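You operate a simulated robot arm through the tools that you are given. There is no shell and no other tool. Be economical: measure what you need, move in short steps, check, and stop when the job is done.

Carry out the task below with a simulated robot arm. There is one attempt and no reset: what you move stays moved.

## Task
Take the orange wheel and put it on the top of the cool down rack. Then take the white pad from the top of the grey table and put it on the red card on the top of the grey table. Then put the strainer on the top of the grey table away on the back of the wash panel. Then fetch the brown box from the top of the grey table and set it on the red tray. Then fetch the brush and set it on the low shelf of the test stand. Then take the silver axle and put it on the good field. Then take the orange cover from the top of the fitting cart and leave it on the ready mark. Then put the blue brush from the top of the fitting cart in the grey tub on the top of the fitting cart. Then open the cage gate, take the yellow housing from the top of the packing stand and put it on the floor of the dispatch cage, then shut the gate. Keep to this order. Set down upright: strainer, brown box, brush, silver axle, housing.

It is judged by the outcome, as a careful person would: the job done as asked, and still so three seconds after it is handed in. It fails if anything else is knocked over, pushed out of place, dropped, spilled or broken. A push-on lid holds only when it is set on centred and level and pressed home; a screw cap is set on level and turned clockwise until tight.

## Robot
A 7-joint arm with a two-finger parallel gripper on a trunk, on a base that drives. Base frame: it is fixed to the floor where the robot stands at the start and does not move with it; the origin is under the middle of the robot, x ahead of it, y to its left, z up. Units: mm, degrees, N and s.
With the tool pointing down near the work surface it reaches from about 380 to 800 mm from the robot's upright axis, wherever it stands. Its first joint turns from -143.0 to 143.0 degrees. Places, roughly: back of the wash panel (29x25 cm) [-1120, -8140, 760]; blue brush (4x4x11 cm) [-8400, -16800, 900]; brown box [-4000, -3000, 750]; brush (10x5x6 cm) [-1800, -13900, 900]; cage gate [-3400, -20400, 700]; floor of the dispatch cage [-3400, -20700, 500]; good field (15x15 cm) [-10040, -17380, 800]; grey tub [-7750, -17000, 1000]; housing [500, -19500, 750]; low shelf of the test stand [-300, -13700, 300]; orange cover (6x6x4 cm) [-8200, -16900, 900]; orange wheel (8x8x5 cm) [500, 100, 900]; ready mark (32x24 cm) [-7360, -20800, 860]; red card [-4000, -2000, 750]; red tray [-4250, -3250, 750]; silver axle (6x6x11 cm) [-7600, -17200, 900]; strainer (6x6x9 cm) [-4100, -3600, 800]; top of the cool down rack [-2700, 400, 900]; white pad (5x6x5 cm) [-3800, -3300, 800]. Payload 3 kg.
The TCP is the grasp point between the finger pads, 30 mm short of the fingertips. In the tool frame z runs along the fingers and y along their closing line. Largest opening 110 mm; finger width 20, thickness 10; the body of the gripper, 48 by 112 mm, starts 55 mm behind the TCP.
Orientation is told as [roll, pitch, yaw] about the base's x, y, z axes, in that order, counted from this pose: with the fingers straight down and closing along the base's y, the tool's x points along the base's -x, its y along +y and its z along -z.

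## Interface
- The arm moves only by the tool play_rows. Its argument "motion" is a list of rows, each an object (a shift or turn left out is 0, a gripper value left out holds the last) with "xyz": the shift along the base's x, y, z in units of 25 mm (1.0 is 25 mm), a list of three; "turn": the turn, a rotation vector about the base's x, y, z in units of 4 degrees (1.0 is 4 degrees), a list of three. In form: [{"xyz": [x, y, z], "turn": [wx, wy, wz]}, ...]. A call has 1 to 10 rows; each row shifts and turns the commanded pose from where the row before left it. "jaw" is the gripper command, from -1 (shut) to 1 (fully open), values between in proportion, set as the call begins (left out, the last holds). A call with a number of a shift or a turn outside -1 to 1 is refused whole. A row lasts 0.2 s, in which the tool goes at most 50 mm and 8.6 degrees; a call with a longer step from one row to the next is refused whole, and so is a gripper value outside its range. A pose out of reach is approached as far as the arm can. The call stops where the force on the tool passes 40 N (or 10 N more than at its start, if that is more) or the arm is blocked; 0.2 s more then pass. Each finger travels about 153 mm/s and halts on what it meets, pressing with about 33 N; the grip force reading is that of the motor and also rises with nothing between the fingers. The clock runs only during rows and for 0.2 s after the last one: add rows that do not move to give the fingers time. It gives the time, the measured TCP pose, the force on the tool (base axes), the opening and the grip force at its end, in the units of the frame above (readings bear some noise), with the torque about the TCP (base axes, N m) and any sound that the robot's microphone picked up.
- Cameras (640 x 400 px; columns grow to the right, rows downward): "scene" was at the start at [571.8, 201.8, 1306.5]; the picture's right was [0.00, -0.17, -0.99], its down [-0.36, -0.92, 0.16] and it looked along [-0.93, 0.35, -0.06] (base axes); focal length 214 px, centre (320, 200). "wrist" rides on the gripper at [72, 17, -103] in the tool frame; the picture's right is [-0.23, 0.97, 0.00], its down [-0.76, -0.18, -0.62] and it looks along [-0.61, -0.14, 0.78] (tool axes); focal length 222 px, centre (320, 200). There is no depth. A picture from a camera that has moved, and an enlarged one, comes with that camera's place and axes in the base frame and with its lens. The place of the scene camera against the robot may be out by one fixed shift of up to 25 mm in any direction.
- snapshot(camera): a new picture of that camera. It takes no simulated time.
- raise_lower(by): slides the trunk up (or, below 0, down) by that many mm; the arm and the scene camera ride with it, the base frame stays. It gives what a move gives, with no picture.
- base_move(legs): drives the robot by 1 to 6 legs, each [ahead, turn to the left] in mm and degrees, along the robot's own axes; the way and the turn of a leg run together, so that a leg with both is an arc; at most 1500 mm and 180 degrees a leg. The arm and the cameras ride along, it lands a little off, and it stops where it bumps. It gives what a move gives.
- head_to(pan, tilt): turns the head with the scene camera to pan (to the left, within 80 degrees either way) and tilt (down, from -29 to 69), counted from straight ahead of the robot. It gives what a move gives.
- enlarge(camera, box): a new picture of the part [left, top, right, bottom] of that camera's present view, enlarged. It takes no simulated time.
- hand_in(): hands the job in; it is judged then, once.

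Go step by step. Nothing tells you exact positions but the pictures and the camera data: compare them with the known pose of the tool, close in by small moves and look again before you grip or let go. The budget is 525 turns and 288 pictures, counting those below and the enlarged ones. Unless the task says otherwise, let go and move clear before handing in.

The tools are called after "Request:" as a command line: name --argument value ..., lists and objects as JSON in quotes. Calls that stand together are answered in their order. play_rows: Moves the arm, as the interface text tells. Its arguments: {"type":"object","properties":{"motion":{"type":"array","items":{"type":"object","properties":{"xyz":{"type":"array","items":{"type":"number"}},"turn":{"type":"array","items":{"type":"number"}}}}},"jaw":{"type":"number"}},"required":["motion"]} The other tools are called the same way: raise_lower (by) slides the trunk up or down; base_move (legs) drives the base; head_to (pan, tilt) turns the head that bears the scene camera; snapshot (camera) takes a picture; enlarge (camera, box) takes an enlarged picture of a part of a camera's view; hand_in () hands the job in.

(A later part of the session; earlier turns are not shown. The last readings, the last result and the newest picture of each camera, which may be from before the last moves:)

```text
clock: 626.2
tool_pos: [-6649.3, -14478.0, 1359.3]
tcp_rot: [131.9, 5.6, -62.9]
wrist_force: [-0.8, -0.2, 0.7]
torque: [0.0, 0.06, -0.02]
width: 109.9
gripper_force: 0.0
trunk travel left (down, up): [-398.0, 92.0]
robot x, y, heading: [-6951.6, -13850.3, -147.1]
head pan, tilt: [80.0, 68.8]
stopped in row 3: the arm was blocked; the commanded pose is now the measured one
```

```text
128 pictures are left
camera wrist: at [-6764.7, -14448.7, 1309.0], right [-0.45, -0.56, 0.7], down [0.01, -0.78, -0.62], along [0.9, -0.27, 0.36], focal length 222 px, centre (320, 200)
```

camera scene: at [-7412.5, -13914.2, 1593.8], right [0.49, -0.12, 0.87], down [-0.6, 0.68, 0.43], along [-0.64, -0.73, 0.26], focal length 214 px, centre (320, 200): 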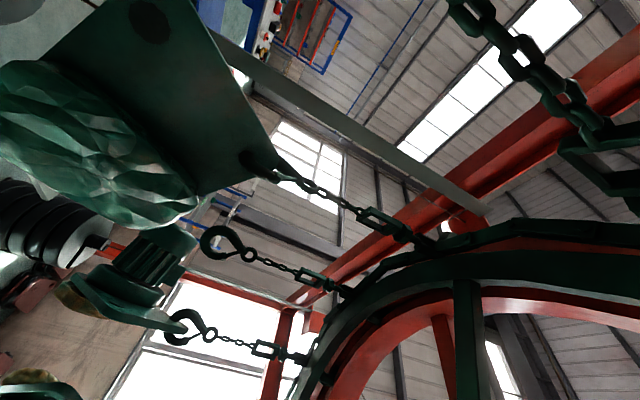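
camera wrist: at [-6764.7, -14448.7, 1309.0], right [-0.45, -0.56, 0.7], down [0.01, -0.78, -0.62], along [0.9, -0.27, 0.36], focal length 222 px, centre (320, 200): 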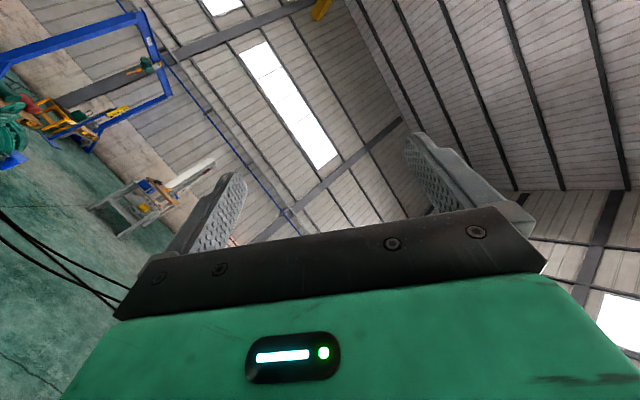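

Free and moving properly now. I'll continue the turn to tool-down in larger batches.

Request:
play_rows --motion '[{"xyz": [0, 0, -0.3], "turn": [-0.45, 0.86, 0.04]}, {"xyz": [0, 0, -0.3], "turn": [-0.45, 0.86, 0.04]}, {"xyz": [0, 0, -0.3], "turn": [-0.45, 0.86, 0.04]}, {"xyz": [0, 0, -0.3], "turn": [-0.45, 0.86, 0.04]}, {"xyz": [0, 0, -0.3], "turn": [-0.45, 0.86, 0.04]}, {"xyz": [0, 0, -0.3], "turn": [-0.45, 0.86, 0.04]}, {"xyz": [0, 0, -0.3], "turn": [-0.45, 0.86, 0.04]}, {"xyz": [0, 0, -0.3], "turn": [-0.45, 0.86, 0.04]}]'

Request:
play_rows --motion '[{"xyz": [0, 0, -0.3], "turn": [-0.45, 0.86, 0.04]}, {"xyz": [0, 0, -0.3], "turn": [-0.45, 0.86, 0.04]}, {"xyz": [0, 0, -0.3], "turn": [-0.45, 0.86, 0.04]}, {"xyz": [0, 0, -0.3], "turn": [-0.45, 0.86, 0.04]}, {"xyz": [0, 0, -0.3], "turn": [-0.45, 0.86, 0.04]}, {"xyz": [0, 0, -0.3], "turn": [-0.45, 0.86, 0.04]}, {"xyz": [0, 0, -0.3], "turn": [-0.45, 0.86, 0.04]}, {"xyz": [0, 0, -0.3], "turn": [-0.45, 0.86, 0.04]}]'

Request:
snapshot --camera "wrist"

```text
clock: 628.2
tool_pos: [-6612.6, -14445.9, 1270.3]
tcp_rot: [101.9, 6.7, -63.0]
wrist_force: [-1.2, 0.6, 1.2]
torque: [-0.05, 0.06, -0.09]
width: 110.2
gripper_force: 0.1
out of reach, approached as far as the arm can: row 4, 6, 8
trunk travel left (down, up): [-398.0, 92.0]
robot x, y, heading: [-6887.6, -13837.3, -139.6]
head pan, tilt: [80.0, 68.8]
stopped in row 8: the arm was blocked; the commanded pose is now the measured one
```

```text
clock: 630.2
tool_pos: [-6620.6, -14447.5, 1195.7]
tcp_rot: [70.3, 6.9, -65.5]
wrist_force: [-0.3, 0.1, 0.2]
torque: [0.03, -0.03, 0.01]
width: 110.1
gripper_force: 0.1
out of reach, approached as far as the arm can: row 1
trunk travel left (down, up): [-398.0, 92.0]
robot x, y, heading: [-6895.1, -13841.5, -141.4]
head pan, tilt: [80.0, 68.8]
stopped in row 8: the arm was blocked; the commanded pose is now the measured one
```

```text
127 pictures are left
camera wrist: at [-6732.6, -14424.7, 1256.3], right [0.44, -0.17, 0.88], down [-0.27, -0.96, -0.05], along [0.86, -0.22, -0.47], focal length 222 px, centre (320, 200)
```

wrist: 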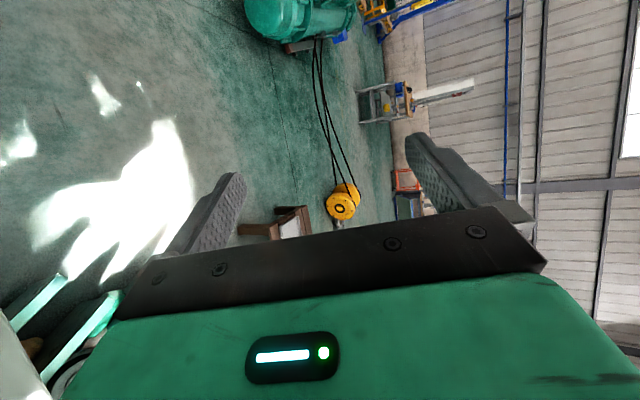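

Request:
play_rows --motion '[{"xyz": [0, 0, -0.1], "turn": [-0.478, 0.848, 0.055]}, {"xyz": [0, 0, -0.1], "turn": [-0.478, 0.848, 0.055]}, {"xyz": [0, 0, -0.1], "turn": [-0.478, 0.848, 0.055]}, {"xyz": [0, 0, -0.1], "turn": [-0.478, 0.848, 0.055]}, {"xyz": [0, 0, -0.1], "turn": [-0.478, 0.848, 0.055]}, {"xyz": [0, 0, -0.1], "turn": [-0.478, 0.848, 0.055]}, {"xyz": [0, 0, -0.1], "turn": [-0.478, 0.848, 0.055]}, {"xyz": [0, 0, -0.1], "turn": [-0.478, 0.848, 0.055]}, {"xyz": [0, 0, -0.1], "turn": [-0.478, 0.848, 0.055]}]'

Request:
play_rows --motion '[{"xyz": [0, 0, -0.1], "turn": [-0.478, 0.848, 0.055]}, {"xyz": [0, 0, -0.1], "turn": [-0.478, 0.848, 0.055]}, {"xyz": [0, 0, -0.1], "turn": [-0.478, 0.848, 0.055]}, {"xyz": [0, 0, -0.1], "turn": [-0.478, 0.848, 0.055]}, {"xyz": [0, 0, -0.1], "turn": [-0.478, 0.848, 0.055]}, {"xyz": [0, 0, -0.1], "turn": [-0.478, 0.848, 0.055]}, {"xyz": [0, 0, -0.1], "turn": [-0.478, 0.848, 0.055]}, {"xyz": [0, 0, -0.1], "turn": [-0.478, 0.848, 0.055]}, {"xyz": [0, 0, -0.1], "turn": [-0.478, 0.848, 0.055]}]'

Request:
head_to --pan 0 --tilt -29

Request:
snapshot --camera "scene"

Request:
snapshot --camera "wrist"

```text
clock: 632.2
tool_pos: [-6643.1, -14479.8, 1164.6]
tcp_rot: [37.2, 3.4, -67.2]
wrist_force: [-1.1, 0.9, -1.2]
torque: [-0.04, -0.08, -0.02]
width: 110.2
gripper_force: 0.0
trunk travel left (down, up): [-398.0, 92.0]
robot x, y, heading: [-6896.6, -13844.6, -142.0]
head pan, tilt: [80.0, 68.8]
```

```text
clock: 634.2
tool_pos: [-6640.2, -14480.7, 1141.3]
tcp_rot: [2.2, -0.3, -66.2]
wrist_force: [0.3, -0.4, 0.0]
torque: [-0.04, -0.03, 0.02]
width: 110.0
gripper_force: 0.1
trunk travel left (down, up): [-398.0, 92.0]
robot x, y, heading: [-6898.1, -13848.1, -141.7]
head pan, tilt: [80.0, 68.8]
```

```text
clock: 635.9
tool_pos: [-6641.2, -14479.7, 1140.2]
tcp_rot: [2.3, -0.2, -66.1]
wrist_force: [0.1, 0.5, 0.7]
torque: [-0.03, -0.01, -0.02]
width: 110.3
gripper_force: 0.0
trunk travel left (down, up): [-398.0, 92.0]
robot x, y, heading: [-6898.9, -13843.7, -141.8]
head pan, tilt: [0.0, -28.6]
```

```text
126 pictures are left
camera scene: at [-6590.3, -14632.9, 1193.1], right [-0.91, -0.4, -0.04], down [-0.34, 0.81, -0.48], along [0.23, -0.43, -0.88], focal length 214 px, centre (320, 200)
```

scene: 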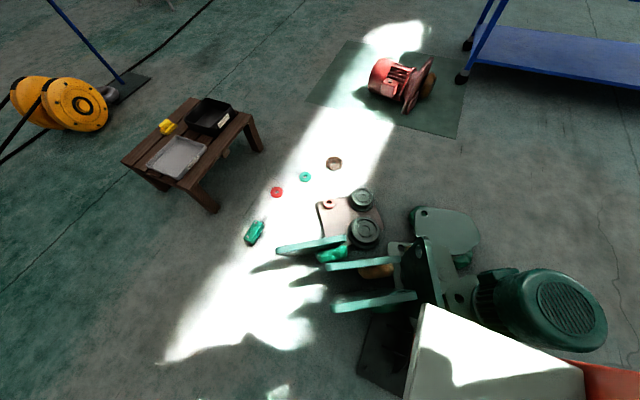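

```text
125 pictures are left
camera wrist: at [-6660.5, -14407.7, 1244.3], right [0.98, 0.19, 0.04], down [0.12, -0.78, 0.62], along [0.15, -0.6, -0.79], focal length 222 px, centre (320, 200)
```

wrist: 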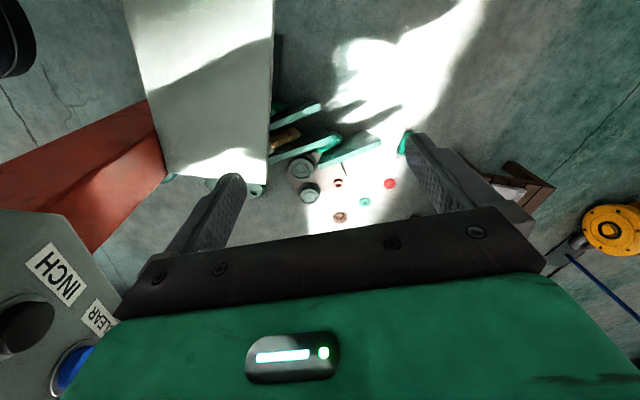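

Recovered: the tool points down again at (-6640, -14480, 1140), nothing broken that I can see. I'll leave this rig: turn the base to face east and move off.

Request:
base_move --legs '[[0, 70]]'

Request:
base_move --legs '[[0, 68], [500, 0]]'

Request:
snapshot --camera "scene"

```text
clock: 639.4
tool_pos: [-6214.2, -13817.2, 1139.8]
tcp_rot: [2.3, -0.2, 3.8]
wrist_force: [0.3, 0.4, -0.1]
torque: [-0.04, 0.03, 0.01]
width: 110.0
gripper_force: 0.0
trunk travel left (down, up): [-398.0, 92.0]
robot x, y, heading: [-6913.9, -13841.1, -71.8]
head pan, tilt: [0.0, -28.6]
```

```text
clock: 645.5
tool_pos: [-6179.2, -13201.9, 1141.3]
tcp_rot: [2.3, -0.1, 72.9]
wrist_force: [0.5, -0.6, 0.0]
torque: [0.04, -0.01, -0.02]
width: 110.3
gripper_force: 0.1
trunk travel left (down, up): [-398.0, 92.0]
robot x, y, heading: [-6402.7, -13863.2, -2.8]
head pan, tilt: [0.0, -28.6]
```

```text
124 pictures are left
camera scene: at [-6139.8, -13074.9, 1193.7], right [0.96, -0.29, -0.04], down [-0.28, -0.83, -0.48], along [0.11, 0.47, -0.88], focal length 214 px, centre (320, 200)
```

scene: 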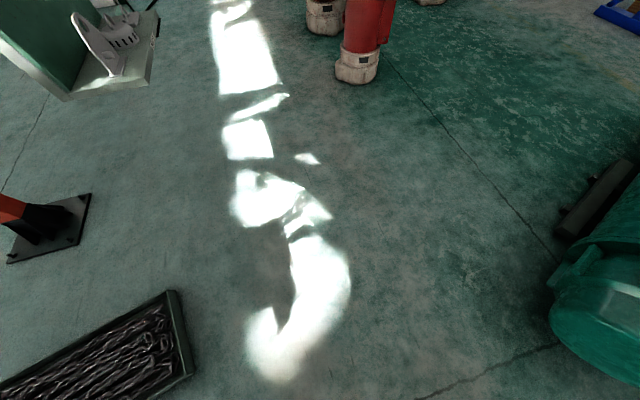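

I'll bring the arm back in front of the robot with a straight sweep.

Request:
play_rows --motion '[{"xyz": [0.41, -0.91, -0.19], "turn": [0, 0, -0.655]}, {"xyz": [0.41, -0.91, -0.19], "turn": [0, 0, -0.655]}, {"xyz": [0.41, -0.91, -0.19], "turn": [0, 0, -0.655]}, {"xyz": [0.41, -0.91, -0.19], "turn": [0, 0, -0.655]}, {"xyz": [0.41, -0.91, -0.19], "turn": [0, 0, -0.655]}, {"xyz": [0.41, -0.91, -0.19], "turn": [0, 0, -0.655]}, {"xyz": [0.41, -0.91, -0.19], "turn": [0, 0, -0.655]}, {"xyz": [0.41, -0.91, -0.19], "turn": [0, 0, -0.655]}, {"xyz": [0.41, -0.91, -0.19], "turn": [0, 0, -0.655]}, {"xyz": [0.41, -0.91, -0.19], "turn": [0, 0, -0.655]}]'

Request:
play_rows --motion '[{"xyz": [0.41, -0.91, -0.19], "turn": [0, 0, -0.655]}, {"xyz": [0.41, -0.91, -0.19], "turn": [0, 0, -0.655]}, {"xyz": [0.41, -0.91, -0.19], "turn": [0, 0, -0.655]}, {"xyz": [0.41, -0.91, -0.19], "turn": [0, 0, -0.655]}, {"xyz": [0.41, -0.91, -0.19], "turn": [0, 0, -0.655]}, {"xyz": [0.41, -0.91, -0.19], "turn": [0, 0, -0.655]}, {"xyz": [0.41, -0.91, -0.19], "turn": [0, 0, -0.655]}, {"xyz": [0.41, -0.91, -0.19], "turn": [0, 0, -0.655]}, {"xyz": [0.41, -0.91, -0.19], "turn": [0, 0, -0.655]}, {"xyz": [0.41, -0.91, -0.19], "turn": [0, 0, -0.655]}]'

Request:
play_rows --motion '[{"xyz": [0.41, -0.91, -0.19], "turn": [0, 0, -0.655]}, {"xyz": [0.41, -0.91, -0.19], "turn": [0, 0, -0.655]}, {"xyz": [0.41, -0.91, -0.19], "turn": [0, 0, -0.655]}, {"xyz": [0.41, -0.91, -0.19], "turn": [0, 0, -0.655]}, {"xyz": [0.41, -0.91, -0.19], "turn": [0, 0, -0.655]}, {"xyz": [0.41, -0.91, -0.19], "turn": [0, 0, -0.655]}, {"xyz": [0.41, -0.91, -0.19], "turn": [0, 0, -0.655]}, {"xyz": [0.41, -0.91, -0.19], "turn": [0, 0, -0.655]}]'

Request:
snapshot --camera "scene"

```text
clock: 647.7
tool_pos: [-6027.9, -13351.0, 1134.2]
tcp_rot: [2.3, -0.3, 47.3]
wrist_force: [0.0, -0.2, 0.3]
torque: [-0.01, -0.01, 0.04]
width: 110.0
gripper_force: 0.0
out of reach, approached as far as the arm can: row 5, 6, 7, 8, 9, 10
trunk travel left (down, up): [-398.0, 92.0]
robot x, y, heading: [-6398.9, -13865.6, -2.7]
head pan, tilt: [0.0, -28.6]
```

```text
clock: 649.9
tool_pos: [-5867.3, -13496.6, 1149.6]
tcp_rot: [2.2, -1.2, 22.8]
wrist_force: [0.3, 1.5, -0.7]
torque: [-0.1, 0.03, 0.0]
width: 110.1
gripper_force: 0.0
out of reach, approached as far as the arm can: row 1, 2, 3, 4, 5, 6, 7, 8, 9, 10
trunk travel left (down, up): [-398.0, 92.0]
robot x, y, heading: [-6405.3, -13860.6, -2.9]
head pan, tilt: [0.0, -28.6]
```

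```text
clock: 651.7
tool_pos: [-5776.4, -13704.8, 1154.8]
tcp_rot: [1.9, -0.2, 1.5]
wrist_force: [-0.8, 0.5, 2.0]
torque: [-0.07, 0.01, 0.02]
width: 110.2
gripper_force: 0.0
out of reach, approached as far as the arm can: row 1, 2, 4, 5, 6, 7, 8
trunk travel left (down, up): [-398.0, 92.0]
robot x, y, heading: [-6402.2, -13864.4, -2.6]
head pan, tilt: [0.0, -28.6]
```

```text
123 pictures are left
camera scene: at [-5633.2, -13718.8, 1207.5], right [0.03, -1.0, -0.04], down [-0.88, -0.01, -0.48], along [0.48, 0.04, -0.88], focal length 214 px, centre (320, 200)
```

scene: 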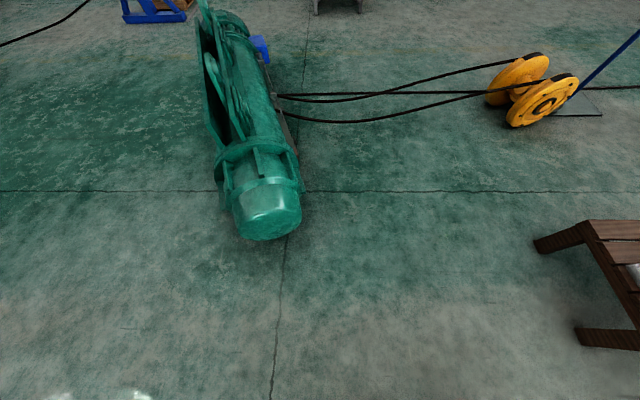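

The arm is in front, but reports limits; I'll test retracting and lowering it.

Request:
play_rows --motion '[{"xyz": [0, 0, -1]}, {"xyz": [0, 0, -1]}, {"xyz": [0, 0, -1]}, {"xyz": [0, 0, -1]}, {"xyz": [-0.8, -0.6, 0]}, {"xyz": [-0.8, -0.6, 0]}, {"xyz": [-0.8, -0.6, 0]}]'

Request:
play_rows --motion '[{"xyz": [-0.5, -0.6, -0.3], "turn": [-0.3, 0, -0.1]}, {"xyz": [-0.5, -0.6, -0.3], "turn": [-0.2, 0, -0.1]}, {"xyz": [-0.5, -0.6, -0.3]}]'

```text
clock: 653.3
tool_pos: [-5753.3, -13767.0, 1120.2]
tcp_rot: [2.2, -0.2, -0.3]
wrist_force: [-0.3, 0.0, 0.0]
torque: [-0.03, -0.01, -0.03]
width: 110.1
gripper_force: 0.1
out of reach, approached as far as the arm can: row 1, 2, 3, 4, 5, 6, 7
trunk travel left (down, up): [-398.0, 92.0]
robot x, y, heading: [-6401.8, -13866.0, -2.6]
head pan, tilt: [0.0, -28.6]
```

```text
clock: 654.1
tool_pos: [-5752.7, -13811.4, 1113.0]
tcp_rot: [0.1, -0.2, -1.2]
wrist_force: [1.0, -0.4, 0.7]
torque: [-0.04, 0.0, -0.01]
width: 110.1
gripper_force: 0.0
out of reach, approached as far as the arm can: row 1, 2, 3
trunk travel left (down, up): [-398.0, 92.0]
robot x, y, heading: [-6402.7, -13863.8, -2.7]
head pan, tilt: [0.0, -28.6]
```

The elbow seems to be on the wrong side (arm bent backwards over the shoulder). I'll look back at the robot to understand its posture.

Request:
head_to --pan 0 --tilt 60

Request:
snapshot --camera "scene"

```text
clock: 655.8
tool_pos: [-5752.1, -13811.5, 1113.7]
tcp_rot: [0.2, -0.1, -1.2]
wrist_force: [0.0, 0.1, 0.2]
torque: [0.0, 0.01, -0.04]
width: 110.1
gripper_force: 0.1
trunk travel left (down, up): [-398.0, 92.0]
robot x, y, heading: [-6399.3, -13863.6, -3.0]
head pan, tilt: [0.0, 60.0]
```

```text
122 pictures are left
camera scene: at [-5740.1, -13827.3, 1166.4], right [-0.02, -1.0, 0.0], down [-0.5, 0.01, 0.86], along [-0.86, 0.02, -0.5], focal length 214 px, centre (320, 200)
```

scene: 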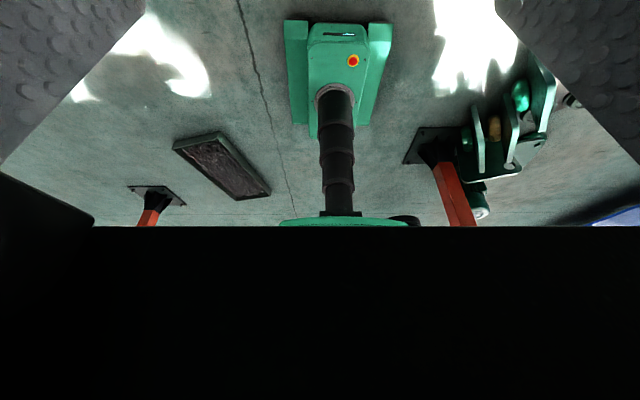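

I'll try to lead the arm over the top in the vertical plane: first tool pointing outward while rising.

Request:
head_to --pan 80 --tilt 69

Request:
play_rows --motion '[{"xyz": [0.1, 0, 0.5], "turn": [0, -0.95, 0]}, {"xyz": [0.1, 0, 0.5], "turn": [0, -0.95, 0]}, {"xyz": [0.1, 0, 0.5], "turn": [0, -0.95, 0]}, {"xyz": [0.1, 0, 0.5], "turn": [0, -0.95, 0]}, {"xyz": [0.1, 0, 0.5], "turn": [0, -0.95, 0]}, {"xyz": [0.1, 0, 0.5], "turn": [0, -0.95, 0]}, {"xyz": [0.1, 0, 0.5], "turn": [0, -0.95, 0]}, {"xyz": [0.1, 0, 0.5], "turn": [0, -0.95, 0]}, {"xyz": [0.1, 0, 0.5], "turn": [0, -0.95, 0]}, {"xyz": [0.1, 0, 0.5], "turn": [0, -0.95, 0]}]'

Request:
play_rows --motion '[{"xyz": [0.1, 0, 0.5], "turn": [0, -0.95, 0]}, {"xyz": [0.1, 0, 0.5], "turn": [0, -0.95, 0]}, {"xyz": [0.1, 0, 0.5], "turn": [0, -0.95, 0]}, {"xyz": [0.1, 0, 0.5], "turn": [0, -0.95, 0]}, {"xyz": [0.1, 0, 0.5], "turn": [0, -0.95, 0]}, {"xyz": [0.1, 0, 0.5], "turn": [0, -0.95, 0]}, {"xyz": [0.1, 0, 0.5], "turn": [0, -0.95, 0]}, {"xyz": [0.1, 0, 0.5], "turn": [0, -0.95, 0]}, {"xyz": [0.1, 0, 0.5], "turn": [0, -0.95, 0]}, {"xyz": [0.1, 0, 0.5], "turn": [0, -0.95, 0]}]'

Request:
snapshot --camera "wrist"

```text
clock: 657.3
tool_pos: [-5752.8, -13812.1, 1113.2]
tcp_rot: [0.4, -0.1, -1.2]
wrist_force: [0.6, -0.2, 0.4]
torque: [0.0, 0.03, 0.03]
width: 110.2
gripper_force: 0.0
trunk travel left (down, up): [-398.0, 92.0]
robot x, y, heading: [-6401.4, -13863.9, -2.8]
head pan, tilt: [80.0, 68.8]
```

```text
clock: 659.5
tool_pos: [-5662.6, -13788.2, 1271.2]
tcp_rot: [1.1, -34.5, -1.4]
wrist_force: [0.9, -0.8, -0.1]
torque: [-0.01, -0.01, 0.0]
width: 109.6
gripper_force: 0.1
out of reach, approached as far as the arm can: row 1, 2, 3, 4, 5, 6, 7, 8, 9, 10
trunk travel left (down, up): [-398.0, 92.0]
robot x, y, heading: [-6404.8, -13864.8, -2.9]
head pan, tilt: [80.0, 68.8]
```

```text
clock: 661.7
tool_pos: [-5595.7, -13769.2, 1403.2]
tcp_rot: [3.0, -66.7, -2.9]
wrist_force: [0.1, 0.9, -0.3]
torque: [0.04, -0.01, 0.01]
width: 110.2
gripper_force: 0.1
out of reach, approached as far as the arm can: row 1, 2, 3, 4, 5, 7, 8, 9, 10
trunk travel left (down, up): [-398.0, 92.0]
robot x, y, heading: [-6400.2, -13865.4, -2.8]
head pan, tilt: [80.0, 68.8]
```

```text
121 pictures are left
camera wrist: at [-5719.8, -13750.8, 1378.6], right [0.09, 0.97, 0.23], down [-0.27, -0.2, 0.94], along [0.96, -0.15, 0.25], focal length 222 px, centre (320, 200)
```

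wrist: 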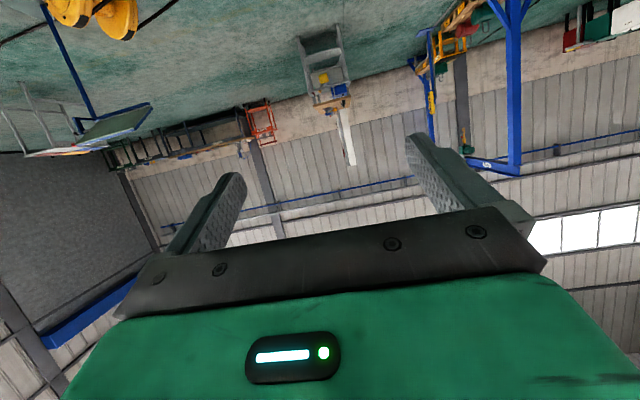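

Good progress. Continuing up along an arc.

Request:
play_rows --motion '[{"xyz": [-0.4, 0, 0.95], "turn": [0, -0.95, 0]}, {"xyz": [-0.4, 0, 0.95], "turn": [0, -0.95, 0]}, {"xyz": [-0.4, 0, 0.95], "turn": [0, -0.95, 0]}, {"xyz": [-0.4, 0, 0.95], "turn": [0, -0.95, 0]}, {"xyz": [-0.4, 0, 0.95], "turn": [0, -0.95, 0]}, {"xyz": [-0.5, 0, 0.95], "turn": [0, -0.95, 0]}, {"xyz": [-0.5, 0, 0.95], "turn": [0, -0.95, 0]}, {"xyz": [-0.5, 0, 0.95], "turn": [0, -0.95, 0]}, {"xyz": [-0.6, 0, 0.95], "turn": [0, -0.95, 0]}, {"xyz": [-0.6, 0, 0.95], "turn": [0, -0.95, 0]}]'

Request:
play_rows --motion '[{"xyz": [-0.8, 0, 0.8], "turn": [0, -0.95, 0]}, {"xyz": [-0.8, 0, 0.8], "turn": [0, -0.95, 0]}, {"xyz": [-0.8, 0, 0.8], "turn": [0, -0.95, 0]}, {"xyz": [-0.8, 0, 0.8], "turn": [0, -0.95, 0]}, {"xyz": [-0.9, 0, 0.6], "turn": [0, -0.95, 0]}, {"xyz": [-0.9, 0, 0.6], "turn": [0, -0.95, 0]}, {"xyz": [-0.9, 0, 0.5], "turn": [0, -0.95, 0]}, {"xyz": [-0.9, 0, 0.5], "turn": [0, -0.95, 0]}]'

Request:
snapshot --camera "wrist"

```text
clock: 663.9
tool_pos: [-5712.2, -13762.3, 1659.0]
tcp_rot: [175.7, -75.2, -175.3]
wrist_force: [-0.5, 0.6, 0.3]
torque: [0.02, -0.03, -0.02]
width: 110.0
gripper_force: 0.1
out of reach, approached as far as the arm can: row 1, 3
trunk travel left (down, up): [-398.0, 92.0]
robot x, y, heading: [-6396.9, -13864.1, -2.7]
head pan, tilt: [80.0, 68.8]
```

```text
clock: 665.7
tool_pos: [-5882.6, -13760.5, 1794.3]
tcp_rot: [179.1, -44.6, -178.2]
wrist_force: [-0.9, -0.5, -0.1]
torque: [0.01, 0.0, -0.02]
width: 110.0
gripper_force: 0.1
trunk travel left (down, up): [-398.0, 92.0]
robot x, y, heading: [-6401.5, -13863.6, -2.6]
head pan, tilt: [80.0, 68.8]
```

```text
120 pictures are left
camera wrist: at [-5906.0, -13743.5, 1670.2], right [-0.18, 0.97, 0.17], down [-0.98, -0.2, 0.09], along [0.12, -0.15, 0.98], focal length 222 px, centre (320, 200)
```

wrist: 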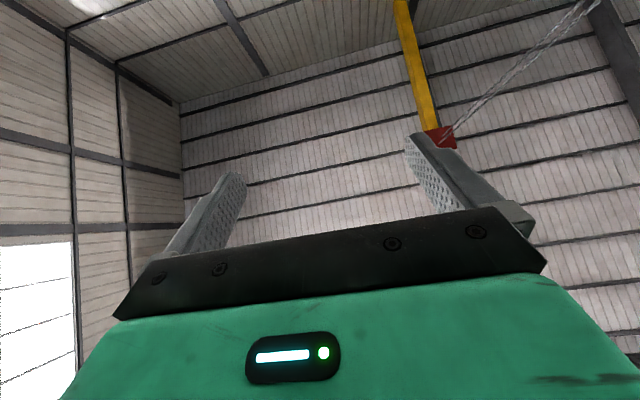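

Request:
play_rows --motion '[{"xyz": [-0.95, 0, 0.4], "turn": [0, -0.95, 0]}, {"xyz": [-0.95, 0, 0.4], "turn": [0, -0.95, 0]}, {"xyz": [-0.95, 0, 0.3], "turn": [0, -0.95, 0]}, {"xyz": [-0.95, 0, 0.3], "turn": [0, -0.95, 0]}, {"xyz": [-0.95, 0, 0.2], "turn": [0, -0.95, 0]}, {"xyz": [-0.95, 0, 0.2], "turn": [0, -0.95, 0]}, {"xyz": [-0.95, 0, 0.1], "turn": [0, -0.95, 0]}, {"xyz": [-0.95, 0, 0.1], "turn": [0, -0.95, 0]}, {"xyz": [-0.95, 0, 0], "turn": [0, -0.95, 0]}, {"xyz": [-0.95, 0, 0], "turn": [0, -0.95, 0]}]'

Request:
snapshot --camera "wrist"

```text
clock: 667.9
tool_pos: [-6120.8, -13764.0, 1841.3]
tcp_rot: [-179.8, -6.9, -178.8]
wrist_force: [-0.3, -0.7, -0.5]
torque: [0.01, 0.02, 0.01]
width: 110.1
gripper_force: 0.1
trunk travel left (down, up): [-398.0, 92.0]
robot x, y, heading: [-6401.7, -13864.9, -2.9]
head pan, tilt: [80.0, 68.8]
```

```text
119 pictures are left
camera wrist: at [-6062.3, -13745.2, 1731.1], right [-0.25, 0.97, 0.03], down [-0.83, -0.2, -0.53], along [-0.51, -0.15, 0.85], focal length 222 px, centre (320, 200)
```

wrist: 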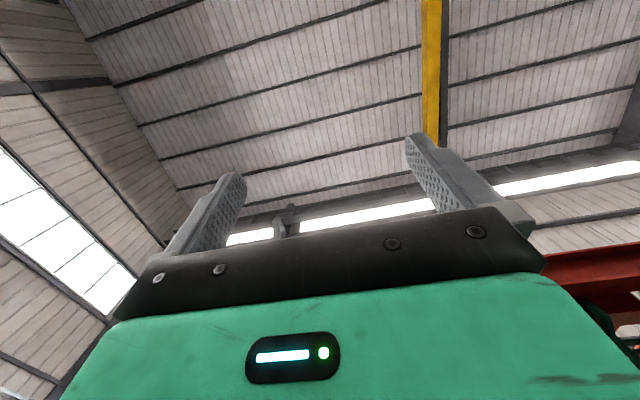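

The arm is nearly vertical and free. I'll turn the base so its rear faces open floor (east), then bring the arm over to that side.

Request:
base_move --legs '[[0, 90], [0, 90]]'

Request:
play_rows --motion '[{}, {}]'

```text
clock: 676.1
tool_pos: [-6684.2, -13968.1, 1841.5]
tcp_rot: [-179.9, -6.9, 1.5]
wrist_force: [-0.3, -0.5, -0.5]
torque: [-0.07, 0.03, 0.0]
width: 110.2
gripper_force: 0.1
trunk travel left (down, up): [-398.0, 92.0]
robot x, y, heading: [-6401.1, -13836.3, 177.2]
head pan, tilt: [80.0, 68.8]
```

```text
clock: 676.8
tool_pos: [-6682.8, -13967.1, 1842.8]
tcp_rot: [-179.9, -6.7, 1.6]
wrist_force: [0.4, -1.1, -0.8]
torque: [-0.05, -0.01, -0.01]
width: 110.0
gripper_force: 0.1
trunk travel left (down, up): [-398.0, 92.0]
robot x, y, heading: [-6399.9, -13839.7, 177.5]
head pan, tilt: [80.0, 68.8]
```

Request:
play_rows --motion '[{"xyz": [0.9, 0.1, 0.1], "turn": [0, 0.6, 0]}, {"xyz": [0.9, 0.1, 0.1], "turn": [0, 0.6, 0]}, {"xyz": [0.9, 0.1, 0.1], "turn": [0, 0.6, 0]}, {"xyz": [0.9, 0.1, 0.1], "turn": [0, 0.6, 0]}, {"xyz": [0.9, 0.1, 0.1], "turn": [0, 0.6, 0]}, {"xyz": [0.9, 0.1, 0], "turn": [0, 0.6, 0]}, {"xyz": [0.9, 0.1, 0], "turn": [0, 0.6, 0]}, {"xyz": [0.9, 0.1, 0], "turn": [0, 0.6, 0]}, {"xyz": [0.9, 0.1, 0], "turn": [0, 0.6, 0]}, {"xyz": [0.9, 0.1, 0], "turn": [0, 0.6, 0]}]'

```text
clock: 679.0
tool_pos: [-6456.4, -13941.5, 1854.3]
tcp_rot: [-179.2, 17.3, 1.6]
wrist_force: [-0.3, 0.2, -1.1]
torque: [-0.01, -0.02, 0.01]
width: 110.0
gripper_force: 0.1
trunk travel left (down, up): [-398.0, 92.0]
robot x, y, heading: [-6398.3, -13838.0, 177.5]
head pan, tilt: [80.0, 68.8]
```

Request:
play_rows --motion '[{"xyz": [0.95, 0.1, 0], "turn": [0, 0.8, 0]}, {"xyz": [0.95, 0.1, 0], "turn": [0, 0.8, 0]}, {"xyz": [0.95, 0.1, -0.1], "turn": [0, 0.8, 0]}, {"xyz": [0.95, 0.1, -0.1], "turn": [0, 0.8, 0]}, {"xyz": [0.95, 0.1, -0.1], "turn": [0, 0.8, 0]}, {"xyz": [0.95, 0, -0.2], "turn": [0, 0.8, 0]}, {"xyz": [0.95, 0, -0.2], "turn": [0, 0.8, 0]}, {"xyz": [0.95, 0, -0.2], "turn": [0, 0.8, 0]}, {"xyz": [0.95, 0, -0.3], "turn": [0, 0.8, 0]}, {"xyz": [0.95, 0, -0.3], "turn": [0, 0.8, 0]}]'

Request:
play_rows --motion '[{"xyz": [0.9, 0, -0.4], "turn": [0, 0.95, 0]}, {"xyz": [0.9, 0, -0.4], "turn": [0, 0.95, 0]}, {"xyz": [0.9, 0, -0.5], "turn": [0, 0.95, 0]}, {"xyz": [0.9, 0, -0.5], "turn": [0, 0.95, 0]}, {"xyz": [0.8, 0, -0.6], "turn": [0, 0.95, 0]}, {"xyz": [0.8, 0, -0.6], "turn": [0, 0.95, 0]}, {"xyz": [0.8, 0, -0.7], "turn": [0, 0.95, 0]}, {"xyz": [0.7, 0, -0.8], "turn": [0, 0.95, 0]}]'

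Request:
snapshot --camera "wrist"

```text
clock: 681.1
tool_pos: [-6219.0, -13929.1, 1817.8]
tcp_rot: [-177.9, 49.2, 2.3]
wrist_force: [0.1, 0.6, -0.1]
torque: [-0.01, 0.0, -0.05]
width: 110.2
gripper_force: 0.1
trunk travel left (down, up): [-398.0, 92.0]
robot x, y, heading: [-6404.1, -13835.9, 177.4]
head pan, tilt: [80.0, 68.8]
```

```text
clock: 683.0
tool_pos: [-6051.0, -13930.8, 1703.8]
tcp_rot: [-171.2, 79.5, 8.8]
wrist_force: [0.0, -0.6, -0.1]
torque: [-0.03, 0.05, 0.05]
width: 109.8
gripper_force: 0.0
out of reach, approached as far as the arm can: row 5
trunk travel left (down, up): [-398.0, 92.0]
robot x, y, heading: [-6400.0, -13835.2, 177.7]
head pan, tilt: [80.0, 68.8]
```

```text
118 pictures are left
camera wrist: at [-6166.3, -13949.2, 1755.9], right [0.04, -0.97, -0.25], down [-0.48, 0.2, -0.86], along [0.88, 0.15, -0.45], focal length 222 px, centre (320, 200)
```

wrist: 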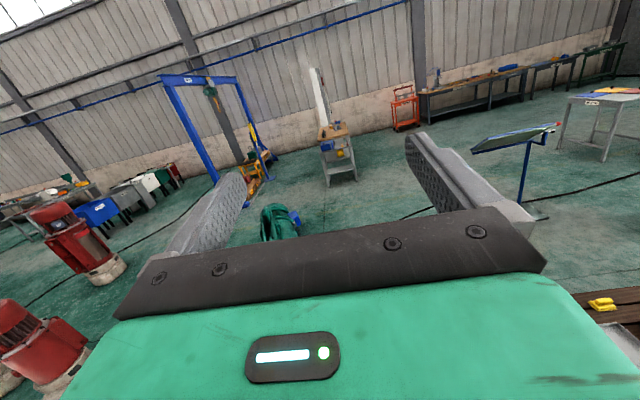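

Now the arm reaches over the rear with the tool level. I'll continue turning it down there.

Request:
play_rows --motion '[{"xyz": [0.4, 0, -0.9], "turn": [0, 0.9, 0]}, {"xyz": [0.4, 0, -0.9], "turn": [0, 0.9, 0]}, {"xyz": [0.4, 0, -0.9], "turn": [0, 0.9, 0]}, {"xyz": [0.4, 0, -0.9], "turn": [0, 0.9, 0]}, {"xyz": [0.3, 0, -0.9], "turn": [0, 0.9, 0]}, {"xyz": [0.3, 0, -0.9], "turn": [0, 0.9, 0]}, {"xyz": [0.3, 0, -0.9], "turn": [0, 0.9, 0]}, {"xyz": [0.3, 0, -0.9], "turn": [0, 0.9, 0]}, {"xyz": [0.3, 0, -0.9], "turn": [0, 0.9, 0]}, {"xyz": [0.3, 0, -0.9], "turn": [0, 0.9, 0]}]'

Request:
play_rows --motion '[{"xyz": [0.2, 0, -0.9], "turn": [0, 0.9, 0]}, {"xyz": [0.2, 0, -0.9], "turn": [0, 0.9, 0]}, {"xyz": [0.2, 0, -0.9], "turn": [0, 0.9, 0]}, {"xyz": [0.2, 0, -0.9], "turn": [0, 0.9, 0]}, {"xyz": [0, 0, -0.9], "turn": [0, 0.9, 0]}, {"xyz": [0, 0, -0.9], "turn": [0, 0.9, 0]}, {"xyz": [0, 0, -0.9], "turn": [0, 0.9, 0]}, {"xyz": [0, 0, -0.9], "turn": [0, 0.9, 0]}, {"xyz": [0, 0, -0.9], "turn": [0, 0.9, 0]}, {"xyz": [0, 0, -0.9], "turn": [0, 0.9, 0]}]'

Request:
snapshot --camera "wrist"

```text
clock: 685.1
tool_pos: [-6050.0, -13932.4, 1547.4]
tcp_rot: [-4.8, 73.3, 174.7]
wrist_force: [0.0, 0.0, -0.8]
torque: [0.0, 0.02, -0.03]
width: 110.1
gripper_force: 0.2
out of reach, approached as far as the arm can: row 4, 5, 6, 7, 8, 9, 10
trunk travel left (down, up): [-398.0, 92.0]
robot x, y, heading: [-6401.5, -13833.1, 177.1]
head pan, tilt: [80.0, 68.8]
```

```text
clock: 687.4
tool_pos: [-6088.6, -13902.0, 1454.9]
tcp_rot: [-2.2, 58.9, 177.1]
wrist_force: [-0.9, -0.7, -0.5]
torque: [-0.01, 0.04, -0.01]
width: 110.0
gripper_force: 0.0
out of reach, approached as far as the arm can: row 1, 2, 3, 6, 7, 8, 9, 10
trunk travel left (down, up): [-398.0, 92.0]
robot x, y, heading: [-6402.6, -13832.4, 177.2]
head pan, tilt: [80.0, 68.8]
```

```text
117 pictures are left
camera wrist: at [-6142.5, -13920.5, 1569.6], right [-0.13, -0.97, -0.21], down [-0.92, 0.2, -0.33], along [0.36, 0.15, -0.92], focal length 222 px, centre (320, 200)
```

wrist: 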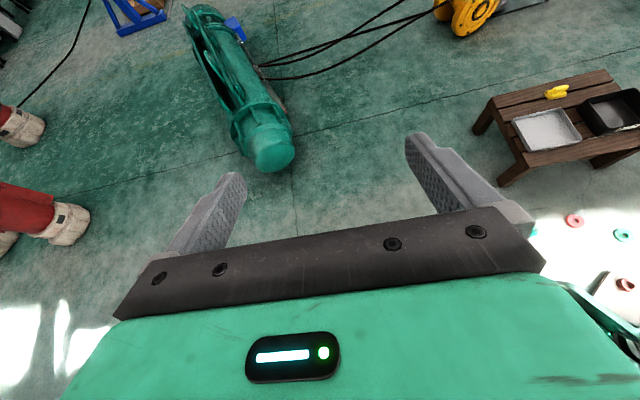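

The first joint's stop prevents the straight-back direction; I'll sweep the arm to the robot's left-rear (-y).

Request:
play_rows --motion '[{"xyz": [0, -1, 0], "turn": [0, 0, -0.8]}, {"xyz": [0, -1, 0], "turn": [0, 0, -0.8]}, {"xyz": [0, -1, 0], "turn": [0, 0, -0.8]}, {"xyz": [0, -1, 0], "turn": [0, 0, -0.8]}, {"xyz": [0, -1, 0], "turn": [0, 0, -0.8]}, {"xyz": [0, -1, 0], "turn": [0, 0, -0.8]}, {"xyz": [0, -1, 0], "turn": [0, 0, -0.8]}, {"xyz": [0, -1, 0], "turn": [0, 0, -0.8]}, {"xyz": [0, -1, 0], "turn": [0, 0, -0.8]}, {"xyz": [0, -1, 0], "turn": [0, 0, -0.8]}]'

Request:
play_rows --motion '[{"xyz": [-0.5, -0.8, 0], "turn": [0, 0, -0.9]}, {"xyz": [-0.5, -0.8, 0], "turn": [0, 0, -0.9]}, {"xyz": [-0.5, -0.8, 0], "turn": [0, 0, -0.9]}, {"xyz": [-0.5, -0.8, 0], "turn": [0, 0, -0.9]}, {"xyz": [-0.5, -0.8, 0], "turn": [0, 0, -0.9]}, {"xyz": [-0.5, -0.8, 0], "turn": [0, 0, -0.9]}, {"xyz": [-0.5, -0.8, 0], "turn": [0, 0, -0.9]}, {"xyz": [-0.5, -0.8, 0], "turn": [0, 0, -0.9]}]'

Request:
snapshot --camera "wrist"

```text
clock: 689.5
tool_pos: [-6167.5, -14060.9, 1460.3]
tcp_rot: [-2.4, 59.3, 149.8]
wrist_force: [-0.5, -0.4, -0.6]
torque: [-0.03, 0.0, 0.02]
width: 110.0
gripper_force: 0.1
out of reach, approached as far as the arm can: row 1, 2, 3, 5, 6, 9
trunk travel left (down, up): [-398.0, 92.0]
robot x, y, heading: [-6399.1, -13835.9, 177.4]
head pan, tilt: [80.0, 68.8]
```

```text
clock: 691.4
tool_pos: [-6231.6, -14099.8, 1471.7]
tcp_rot: [-2.2, 59.4, 139.3]
wrist_force: [1.0, -0.8, 0.4]
torque: [0.03, 0.0, -0.02]
width: 110.1
gripper_force: 0.1
out of reach, approached as far as the arm can: row 1, 2, 3, 5, 6, 7, 8
trunk travel left (down, up): [-398.0, 92.0]
robot x, y, heading: [-6400.4, -13837.5, 177.2]
head pan, tilt: [80.0, 68.8]
```

```text
116 pictures are left
camera wrist: at [-6286.1, -14081.2, 1585.9], right [-0.7, -0.69, -0.22], down [-0.61, 0.72, -0.34], along [0.39, -0.1, -0.92], focal length 222 px, centre (320, 200)
```

wrist: 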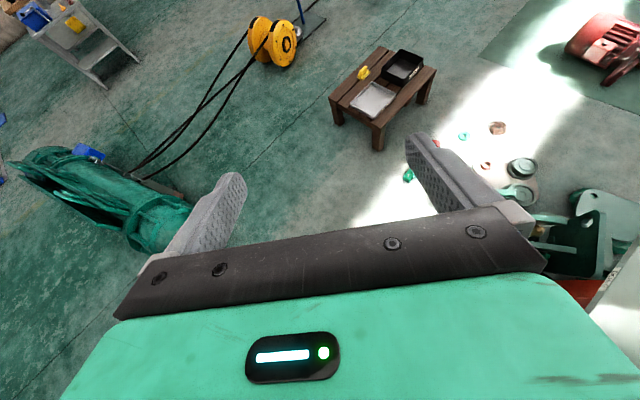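

Request:
play_rows --motion '[{"xyz": [0.5, -0.7, -0.3], "turn": [0.3, 0.35, 0]}, {"xyz": [0.5, -0.7, -0.3], "turn": [0.3, 0.35, 0]}, {"xyz": [0.5, -0.7, -0.3], "turn": [0.3, 0.35, 0]}, {"xyz": [0.5, -0.7, -0.3], "turn": [0.3, 0.35, 0]}, {"xyz": [0.5, -0.7, -0.3], "turn": [0.3, 0.35, 0]}, {"xyz": [0.5, -0.7, -0.3], "turn": [0.3, 0.35, 0]}, {"xyz": [0.5, -0.7, -0.3], "turn": [0.3, 0.35, 0]}, {"xyz": [0.5, -0.7, -0.3], "turn": [0.3, 0.35, 0]}]'

Request:
play_rows --motion '[{"xyz": [0.2, -0.3, -0.6], "turn": [0.4, 0.47, 0]}, {"xyz": [0.2, -0.3, -0.6], "turn": [0.4, 0.47, 0]}, {"xyz": [0.2, -0.3, -0.6], "turn": [0.4, 0.47, 0]}, {"xyz": [0.2, -0.3, -0.6], "turn": [0.4, 0.47, 0]}, {"xyz": [0.2, -0.3, -0.6], "turn": [0.4, 0.47, 0]}, {"xyz": [0.2, -0.3, -0.6], "turn": [0.4, 0.47, 0]}, {"xyz": [0.2, -0.3, -0.6], "turn": [0.4, 0.47, 0]}, {"xyz": [0.2, -0.3, -0.6], "turn": [0.4, 0.47, 0]}]'

```text
clock: 693.1
tool_pos: [-6244.7, -14090.2, 1448.2]
tcp_rot: [-2.3, 55.8, 137.3]
wrist_force: [-0.1, 0.1, 0.1]
torque: [0.01, 0.0, 0.01]
width: 110.2
gripper_force: 0.0
out of reach, approached as far as the arm can: row 1, 2, 3, 4, 5, 6, 7, 8
trunk travel left (down, up): [-398.0, 92.0]
robot x, y, heading: [-6402.8, -13838.1, 177.4]
head pan, tilt: [80.0, 68.8]
```

```text
clock: 695.0
tool_pos: [-6239.6, -14097.6, 1431.1]
tcp_rot: [-2.0, 53.5, 137.6]
wrist_force: [0.2, -1.0, -0.2]
torque: [0.01, 0.02, -0.02]
width: 110.0
gripper_force: 0.2
out of reach, approached as far as the arm can: row 1, 2, 3, 4, 5, 6, 7, 8
trunk travel left (down, up): [-398.0, 92.0]
robot x, y, heading: [-6401.1, -13832.4, 177.3]
head pan, tilt: [80.0, 68.8]
```

The tool's roll is flipped by half a turn in this posture, which likely sits on a wrist stop. I'll roll the tool about its own axis and see if it frees up.

Request:
play_rows --motion '[{"turn": [0.62, -0.53, -0.5]}, {"turn": [0.62, -0.53, -0.5]}, {"turn": [0.62, -0.53, -0.5]}, {"turn": [0.62, -0.53, -0.5]}, {"turn": [0.62, -0.53, -0.5]}, {"turn": [0.62, -0.53, -0.5]}, {"turn": [0.62, -0.53, -0.5]}, {"turn": [0.62, -0.53, -0.5]}, {"turn": [0.62, -0.53, -0.5]}, {"turn": [0.62, -0.53, -0.5]}]'

Request:
play_rows --motion '[{"turn": [0.62, -0.53, -0.5]}, {"turn": [0.62, -0.53, -0.5]}, {"turn": [0.62, -0.53, -0.5]}, {"turn": [0.62, -0.53, -0.5]}, {"turn": [0.62, -0.53, -0.5]}, {"turn": [0.62, -0.53, -0.5]}, {"turn": [0.62, -0.53, -0.5]}, {"turn": [0.62, -0.53, -0.5]}, {"turn": [0.62, -0.53, -0.5]}, {"turn": [0.62, -0.53, -0.5]}]'

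```text
clock: 697.1
tool_pos: [-6240.1, -14089.6, 1437.9]
tcp_rot: [-43.5, 37.6, 86.4]
wrist_force: [1.4, 0.5, -0.5]
torque: [0.0, 0.01, 0.02]
width: 110.0
gripper_force: 0.0
out of reach, approached as far as the arm can: row 5, 8
trunk travel left (down, up): [-398.0, 92.0]
robot x, y, heading: [-6403.2, -13833.7, 177.3]
head pan, tilt: [80.0, 68.8]
```

```text
clock: 699.4
tool_pos: [-6238.7, -14083.2, 1443.2]
tcp_rot: [-57.5, 7.8, 60.1]
wrist_force: [0.7, -0.4, -0.9]
torque: [-0.01, -0.03, 0.01]
width: 110.0
gripper_force: 0.1
out of reach, approached as far as the arm can: row 1, 4, 8
trunk travel left (down, up): [-398.0, 92.0]
robot x, y, heading: [-6401.7, -13833.7, 177.4]
head pan, tilt: [80.0, 68.8]
```

Request:
play_rows --motion '[{"turn": [0.66, -0.47, -0.51]}, {"turn": [0.66, -0.47, -0.51]}, {"turn": [0.66, -0.47, -0.51]}, {"turn": [0.66, -0.47, -0.51]}, {"turn": [0.66, -0.47, -0.51]}, {"turn": [0.66, -0.47, -0.51]}, {"turn": [0.66, -0.47, -0.51]}, {"turn": [0.66, -0.47, -0.51]}, {"turn": [0.66, -0.47, -0.51]}, {"turn": [0.66, -0.47, -0.51]}]'

Request:
play_rows --motion '[{"turn": [0.66, -0.47, -0.51]}, {"turn": [0.66, -0.47, -0.51]}, {"turn": [0.66, -0.47, -0.51]}, {"turn": [0.66, -0.47, -0.51]}, {"turn": [0.66, -0.47, -0.51]}, {"turn": [0.66, -0.47, -0.51]}, {"turn": [0.66, -0.47, -0.51]}, {"turn": [0.66, -0.47, -0.51]}, {"turn": [0.66, -0.47, -0.51]}, {"turn": [0.66, -0.47, -0.51]}]'

Request:
snapshot --camera "wrist"

```text
clock: 701.5
tool_pos: [-6239.2, -14083.1, 1442.6]
tcp_rot: [-54.8, -24.3, 38.7]
wrist_force: [-0.5, -0.7, 0.5]
torque: [0.01, -0.02, 0.01]
width: 110.1
gripper_force: 0.0
trunk travel left (down, up): [-398.0, 92.0]
robot x, y, heading: [-6399.1, -13834.3, 177.4]
head pan, tilt: [80.0, 68.8]
```

```text
clock: 703.8
tool_pos: [-6297.7, -14056.0, 1431.9]
tcp_rot: [-48.0, -39.3, 25.0]
wrist_force: [-0.2, -0.6, 0.4]
torque: [0.01, 0.03, -0.04]
width: 110.3
gripper_force: 0.0
out of reach, approached as far as the arm can: row 2, 3, 4, 5, 6, 7, 8, 9, 10
trunk travel left (down, up): [-398.0, 92.0]
robot x, y, heading: [-6403.3, -13838.0, 177.5]
head pan, tilt: [80.0, 68.8]
```

```text
115 pictures are left
camera wrist: at [-6419.9, -14015.1, 1430.0], right [0.3, 0.86, -0.42], down [0.07, 0.41, 0.91], along [0.95, -0.3, 0.06], focal length 222 px, centre (320, 200)
```

wrist: 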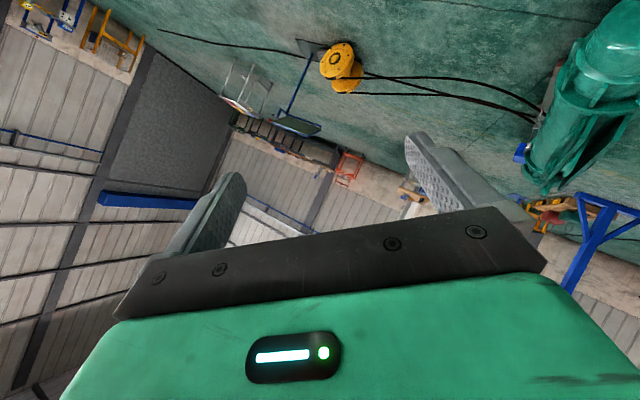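

Request:
play_rows --motion '[{"xyz": [0.7, -0.7, 0]}, {"xyz": [0.7, -0.7, 0]}, {"xyz": [0.7, -0.7, 0]}, {"xyz": [0.7, -0.7, 0]}, {"xyz": [0.7, -0.7, 0]}, {"xyz": [0.7, -0.7, 0]}, {"xyz": [0.7, -0.7, 0]}, {"xyz": [0.7, -0.7, 0]}]'

Request:
play_rows --motion '[{"xyz": [0.2, -0.7, -0.3], "turn": [0.45, 0.6, 0]}, {"xyz": [0.2, -0.7, -0.3], "turn": [0.45, 0.6, 0]}, {"xyz": [0.2, -0.7, -0.3], "turn": [0.45, 0.6, 0]}, {"xyz": [0.2, -0.7, -0.3], "turn": [0.45, 0.6, 0]}, {"xyz": [0.2, -0.7, -0.3], "turn": [0.45, 0.6, 0]}, {"xyz": [0.2, -0.7, -0.3], "turn": [0.45, 0.6, 0]}, {"xyz": [0.2, -0.7, -0.3], "turn": [0.45, 0.6, 0]}, {"xyz": [0.2, -0.7, -0.3], "turn": [0.45, 0.6, 0]}]'

```text
clock: 705.5
tool_pos: [-6276.3, -14071.5, 1405.9]
tcp_rot: [-49.7, -38.5, 25.3]
wrist_force: [0.0, 0.3, -0.4]
torque: [0.01, 0.01, -0.02]
width: 109.9
gripper_force: 0.0
out of reach, approached as far as the arm can: row 1, 2, 3, 4, 5, 6, 7, 8
trunk travel left (down, up): [-398.0, 92.0]
robot x, y, heading: [-6401.1, -13837.7, 177.4]
head pan, tilt: [80.0, 68.8]
```

```text
clock: 707.4
tool_pos: [-6342.7, -14068.3, 1363.6]
tcp_rot: [-35.8, -23.0, 13.1]
wrist_force: [0.2, 0.0, -0.3]
torque: [-0.02, -0.03, 0.0]
width: 109.9
gripper_force: 0.0
out of reach, approached as far as the arm can: row 1, 2, 3, 4, 5, 6, 7, 8
trunk travel left (down, up): [-398.0, 92.0]
robot x, y, heading: [-6400.7, -13835.8, 177.1]
head pan, tilt: [80.0, 68.8]
```

Let me look at the arm's posture with the head camera.

Request:
snapshot --camera "scene"

Request:
head_to --pan -80 --tilt 40

Request:
snapshot --camera "scene"

```text
114 pictures are left
camera scene: at [-6390.9, -13975.3, 1416.8], right [0.43, -0.64, -0.64], down [-0.43, -0.77, 0.47], along [-0.79, 0.07, -0.6], focal length 214 px, centre (320, 200)
```

scene: 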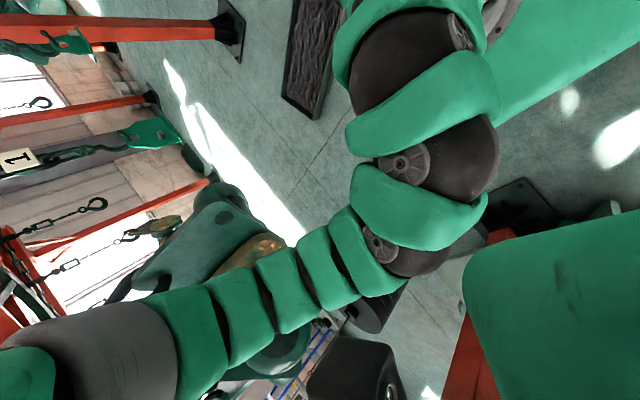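

```text
clock: 709.8
tool_pos: [-6342.1, -14068.4, 1363.2]
tcp_rot: [-35.9, -23.1, 13.1]
wrist_force: [-0.2, 0.2, 0.7]
torque: [-0.01, 0.0, -0.02]
width: 110.0
gripper_force: 0.0
trunk travel left (down, up): [-398.0, 92.0]
robot x, y, heading: [-6398.1, -13835.7, 177.3]
head pan, tilt: [-80.0, 40.0]
```

```text
113 pictures are left
camera scene: at [-6361.7, -14087.0, 1502.2], right [-0.44, 0.34, 0.83], down [-0.71, 0.43, -0.56], along [-0.55, -0.84, 0.05], focal length 214 px, centre (320, 200)
```

scene: 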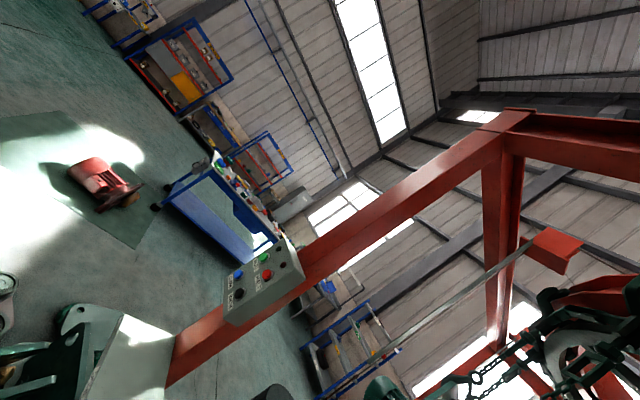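

Now it's clear: the elbow is in front and the forearm is folded back; the earlier roll was the normal one. I'll unroll the tool and bring it around the left side to the front.

Request:
play_rows --motion '[{"xyz": [-0.3, 0, 0], "turn": [-0.43, 0.48, 0.72]}, {"xyz": [-0.3, 0, 0], "turn": [-0.43, 0.48, 0.72]}, {"xyz": [-0.3, 0, 0], "turn": [-0.43, 0.48, 0.72]}, {"xyz": [-0.3, 0, 0], "turn": [-0.43, 0.48, 0.72]}, {"xyz": [-0.3, 0, 0], "turn": [-0.43, 0.48, 0.72]}, {"xyz": [-0.3, 0, 0], "turn": [-0.43, 0.48, 0.72]}, {"xyz": [-0.3, 0, 0], "turn": [-0.43, 0.48, 0.72]}, {"xyz": [-0.3, 0, 0], "turn": [-0.43, 0.48, 0.72]}, {"xyz": [-0.3, 0, 0], "turn": [-0.43, 0.48, 0.72]}, {"xyz": [-0.3, 0, 0], "turn": [-0.43, 0.48, 0.72]}]'

Request:
play_rows --motion '[{"xyz": [-0.3, 0, 0], "turn": [-0.43, 0.48, 0.72]}, {"xyz": [-0.3, 0, 0], "turn": [-0.43, 0.48, 0.72]}, {"xyz": [-0.3, 0, 0], "turn": [-0.43, 0.48, 0.72]}, {"xyz": [-0.3, 0, 0], "turn": [-0.43, 0.48, 0.72]}, {"xyz": [-0.3, 0, 0], "turn": [-0.43, 0.48, 0.72]}, {"xyz": [-0.3, 0, 0], "turn": [-0.43, 0.48, 0.72]}, {"xyz": [-0.3, 0, 0], "turn": [-0.43, 0.48, 0.72]}, {"xyz": [-0.3, 0, 0], "turn": [-0.43, 0.48, 0.72]}, {"xyz": [-0.3, 0, 0], "turn": [-0.43, 0.48, 0.72]}, {"xyz": [-0.3, 0, 0], "turn": [-0.43, 0.48, 0.72]}]'

```text
clock: 712.0
tool_pos: [-6396.6, -14042.9, 1385.4]
tcp_rot: [-40.2, 1.7, 43.6]
wrist_force: [-0.4, 0.5, -0.6]
torque: [-0.01, -0.02, -0.03]
width: 110.2
gripper_force: 0.0
out of reach, approached as far as the arm can: row 1, 3, 4, 5, 6, 7, 8, 9, 10
trunk travel left (down, up): [-398.0, 92.0]
robot x, y, heading: [-6402.5, -13835.1, 177.4]
head pan, tilt: [-80.0, 40.0]
```

```text
clock: 714.2
tool_pos: [-6441.8, -14026.2, 1408.2]
tcp_rot: [-32.4, 25.8, 74.8]
wrist_force: [0.4, 0.0, -0.2]
torque: [0.0, 0.01, 0.04]
width: 110.1
gripper_force: 0.1
out of reach, approached as far as the arm can: row 1, 3, 5, 6, 7, 8, 9, 10
trunk travel left (down, up): [-398.0, 92.0]
robot x, y, heading: [-6401.8, -13834.8, 177.2]
head pan, tilt: [-80.0, 40.0]
```

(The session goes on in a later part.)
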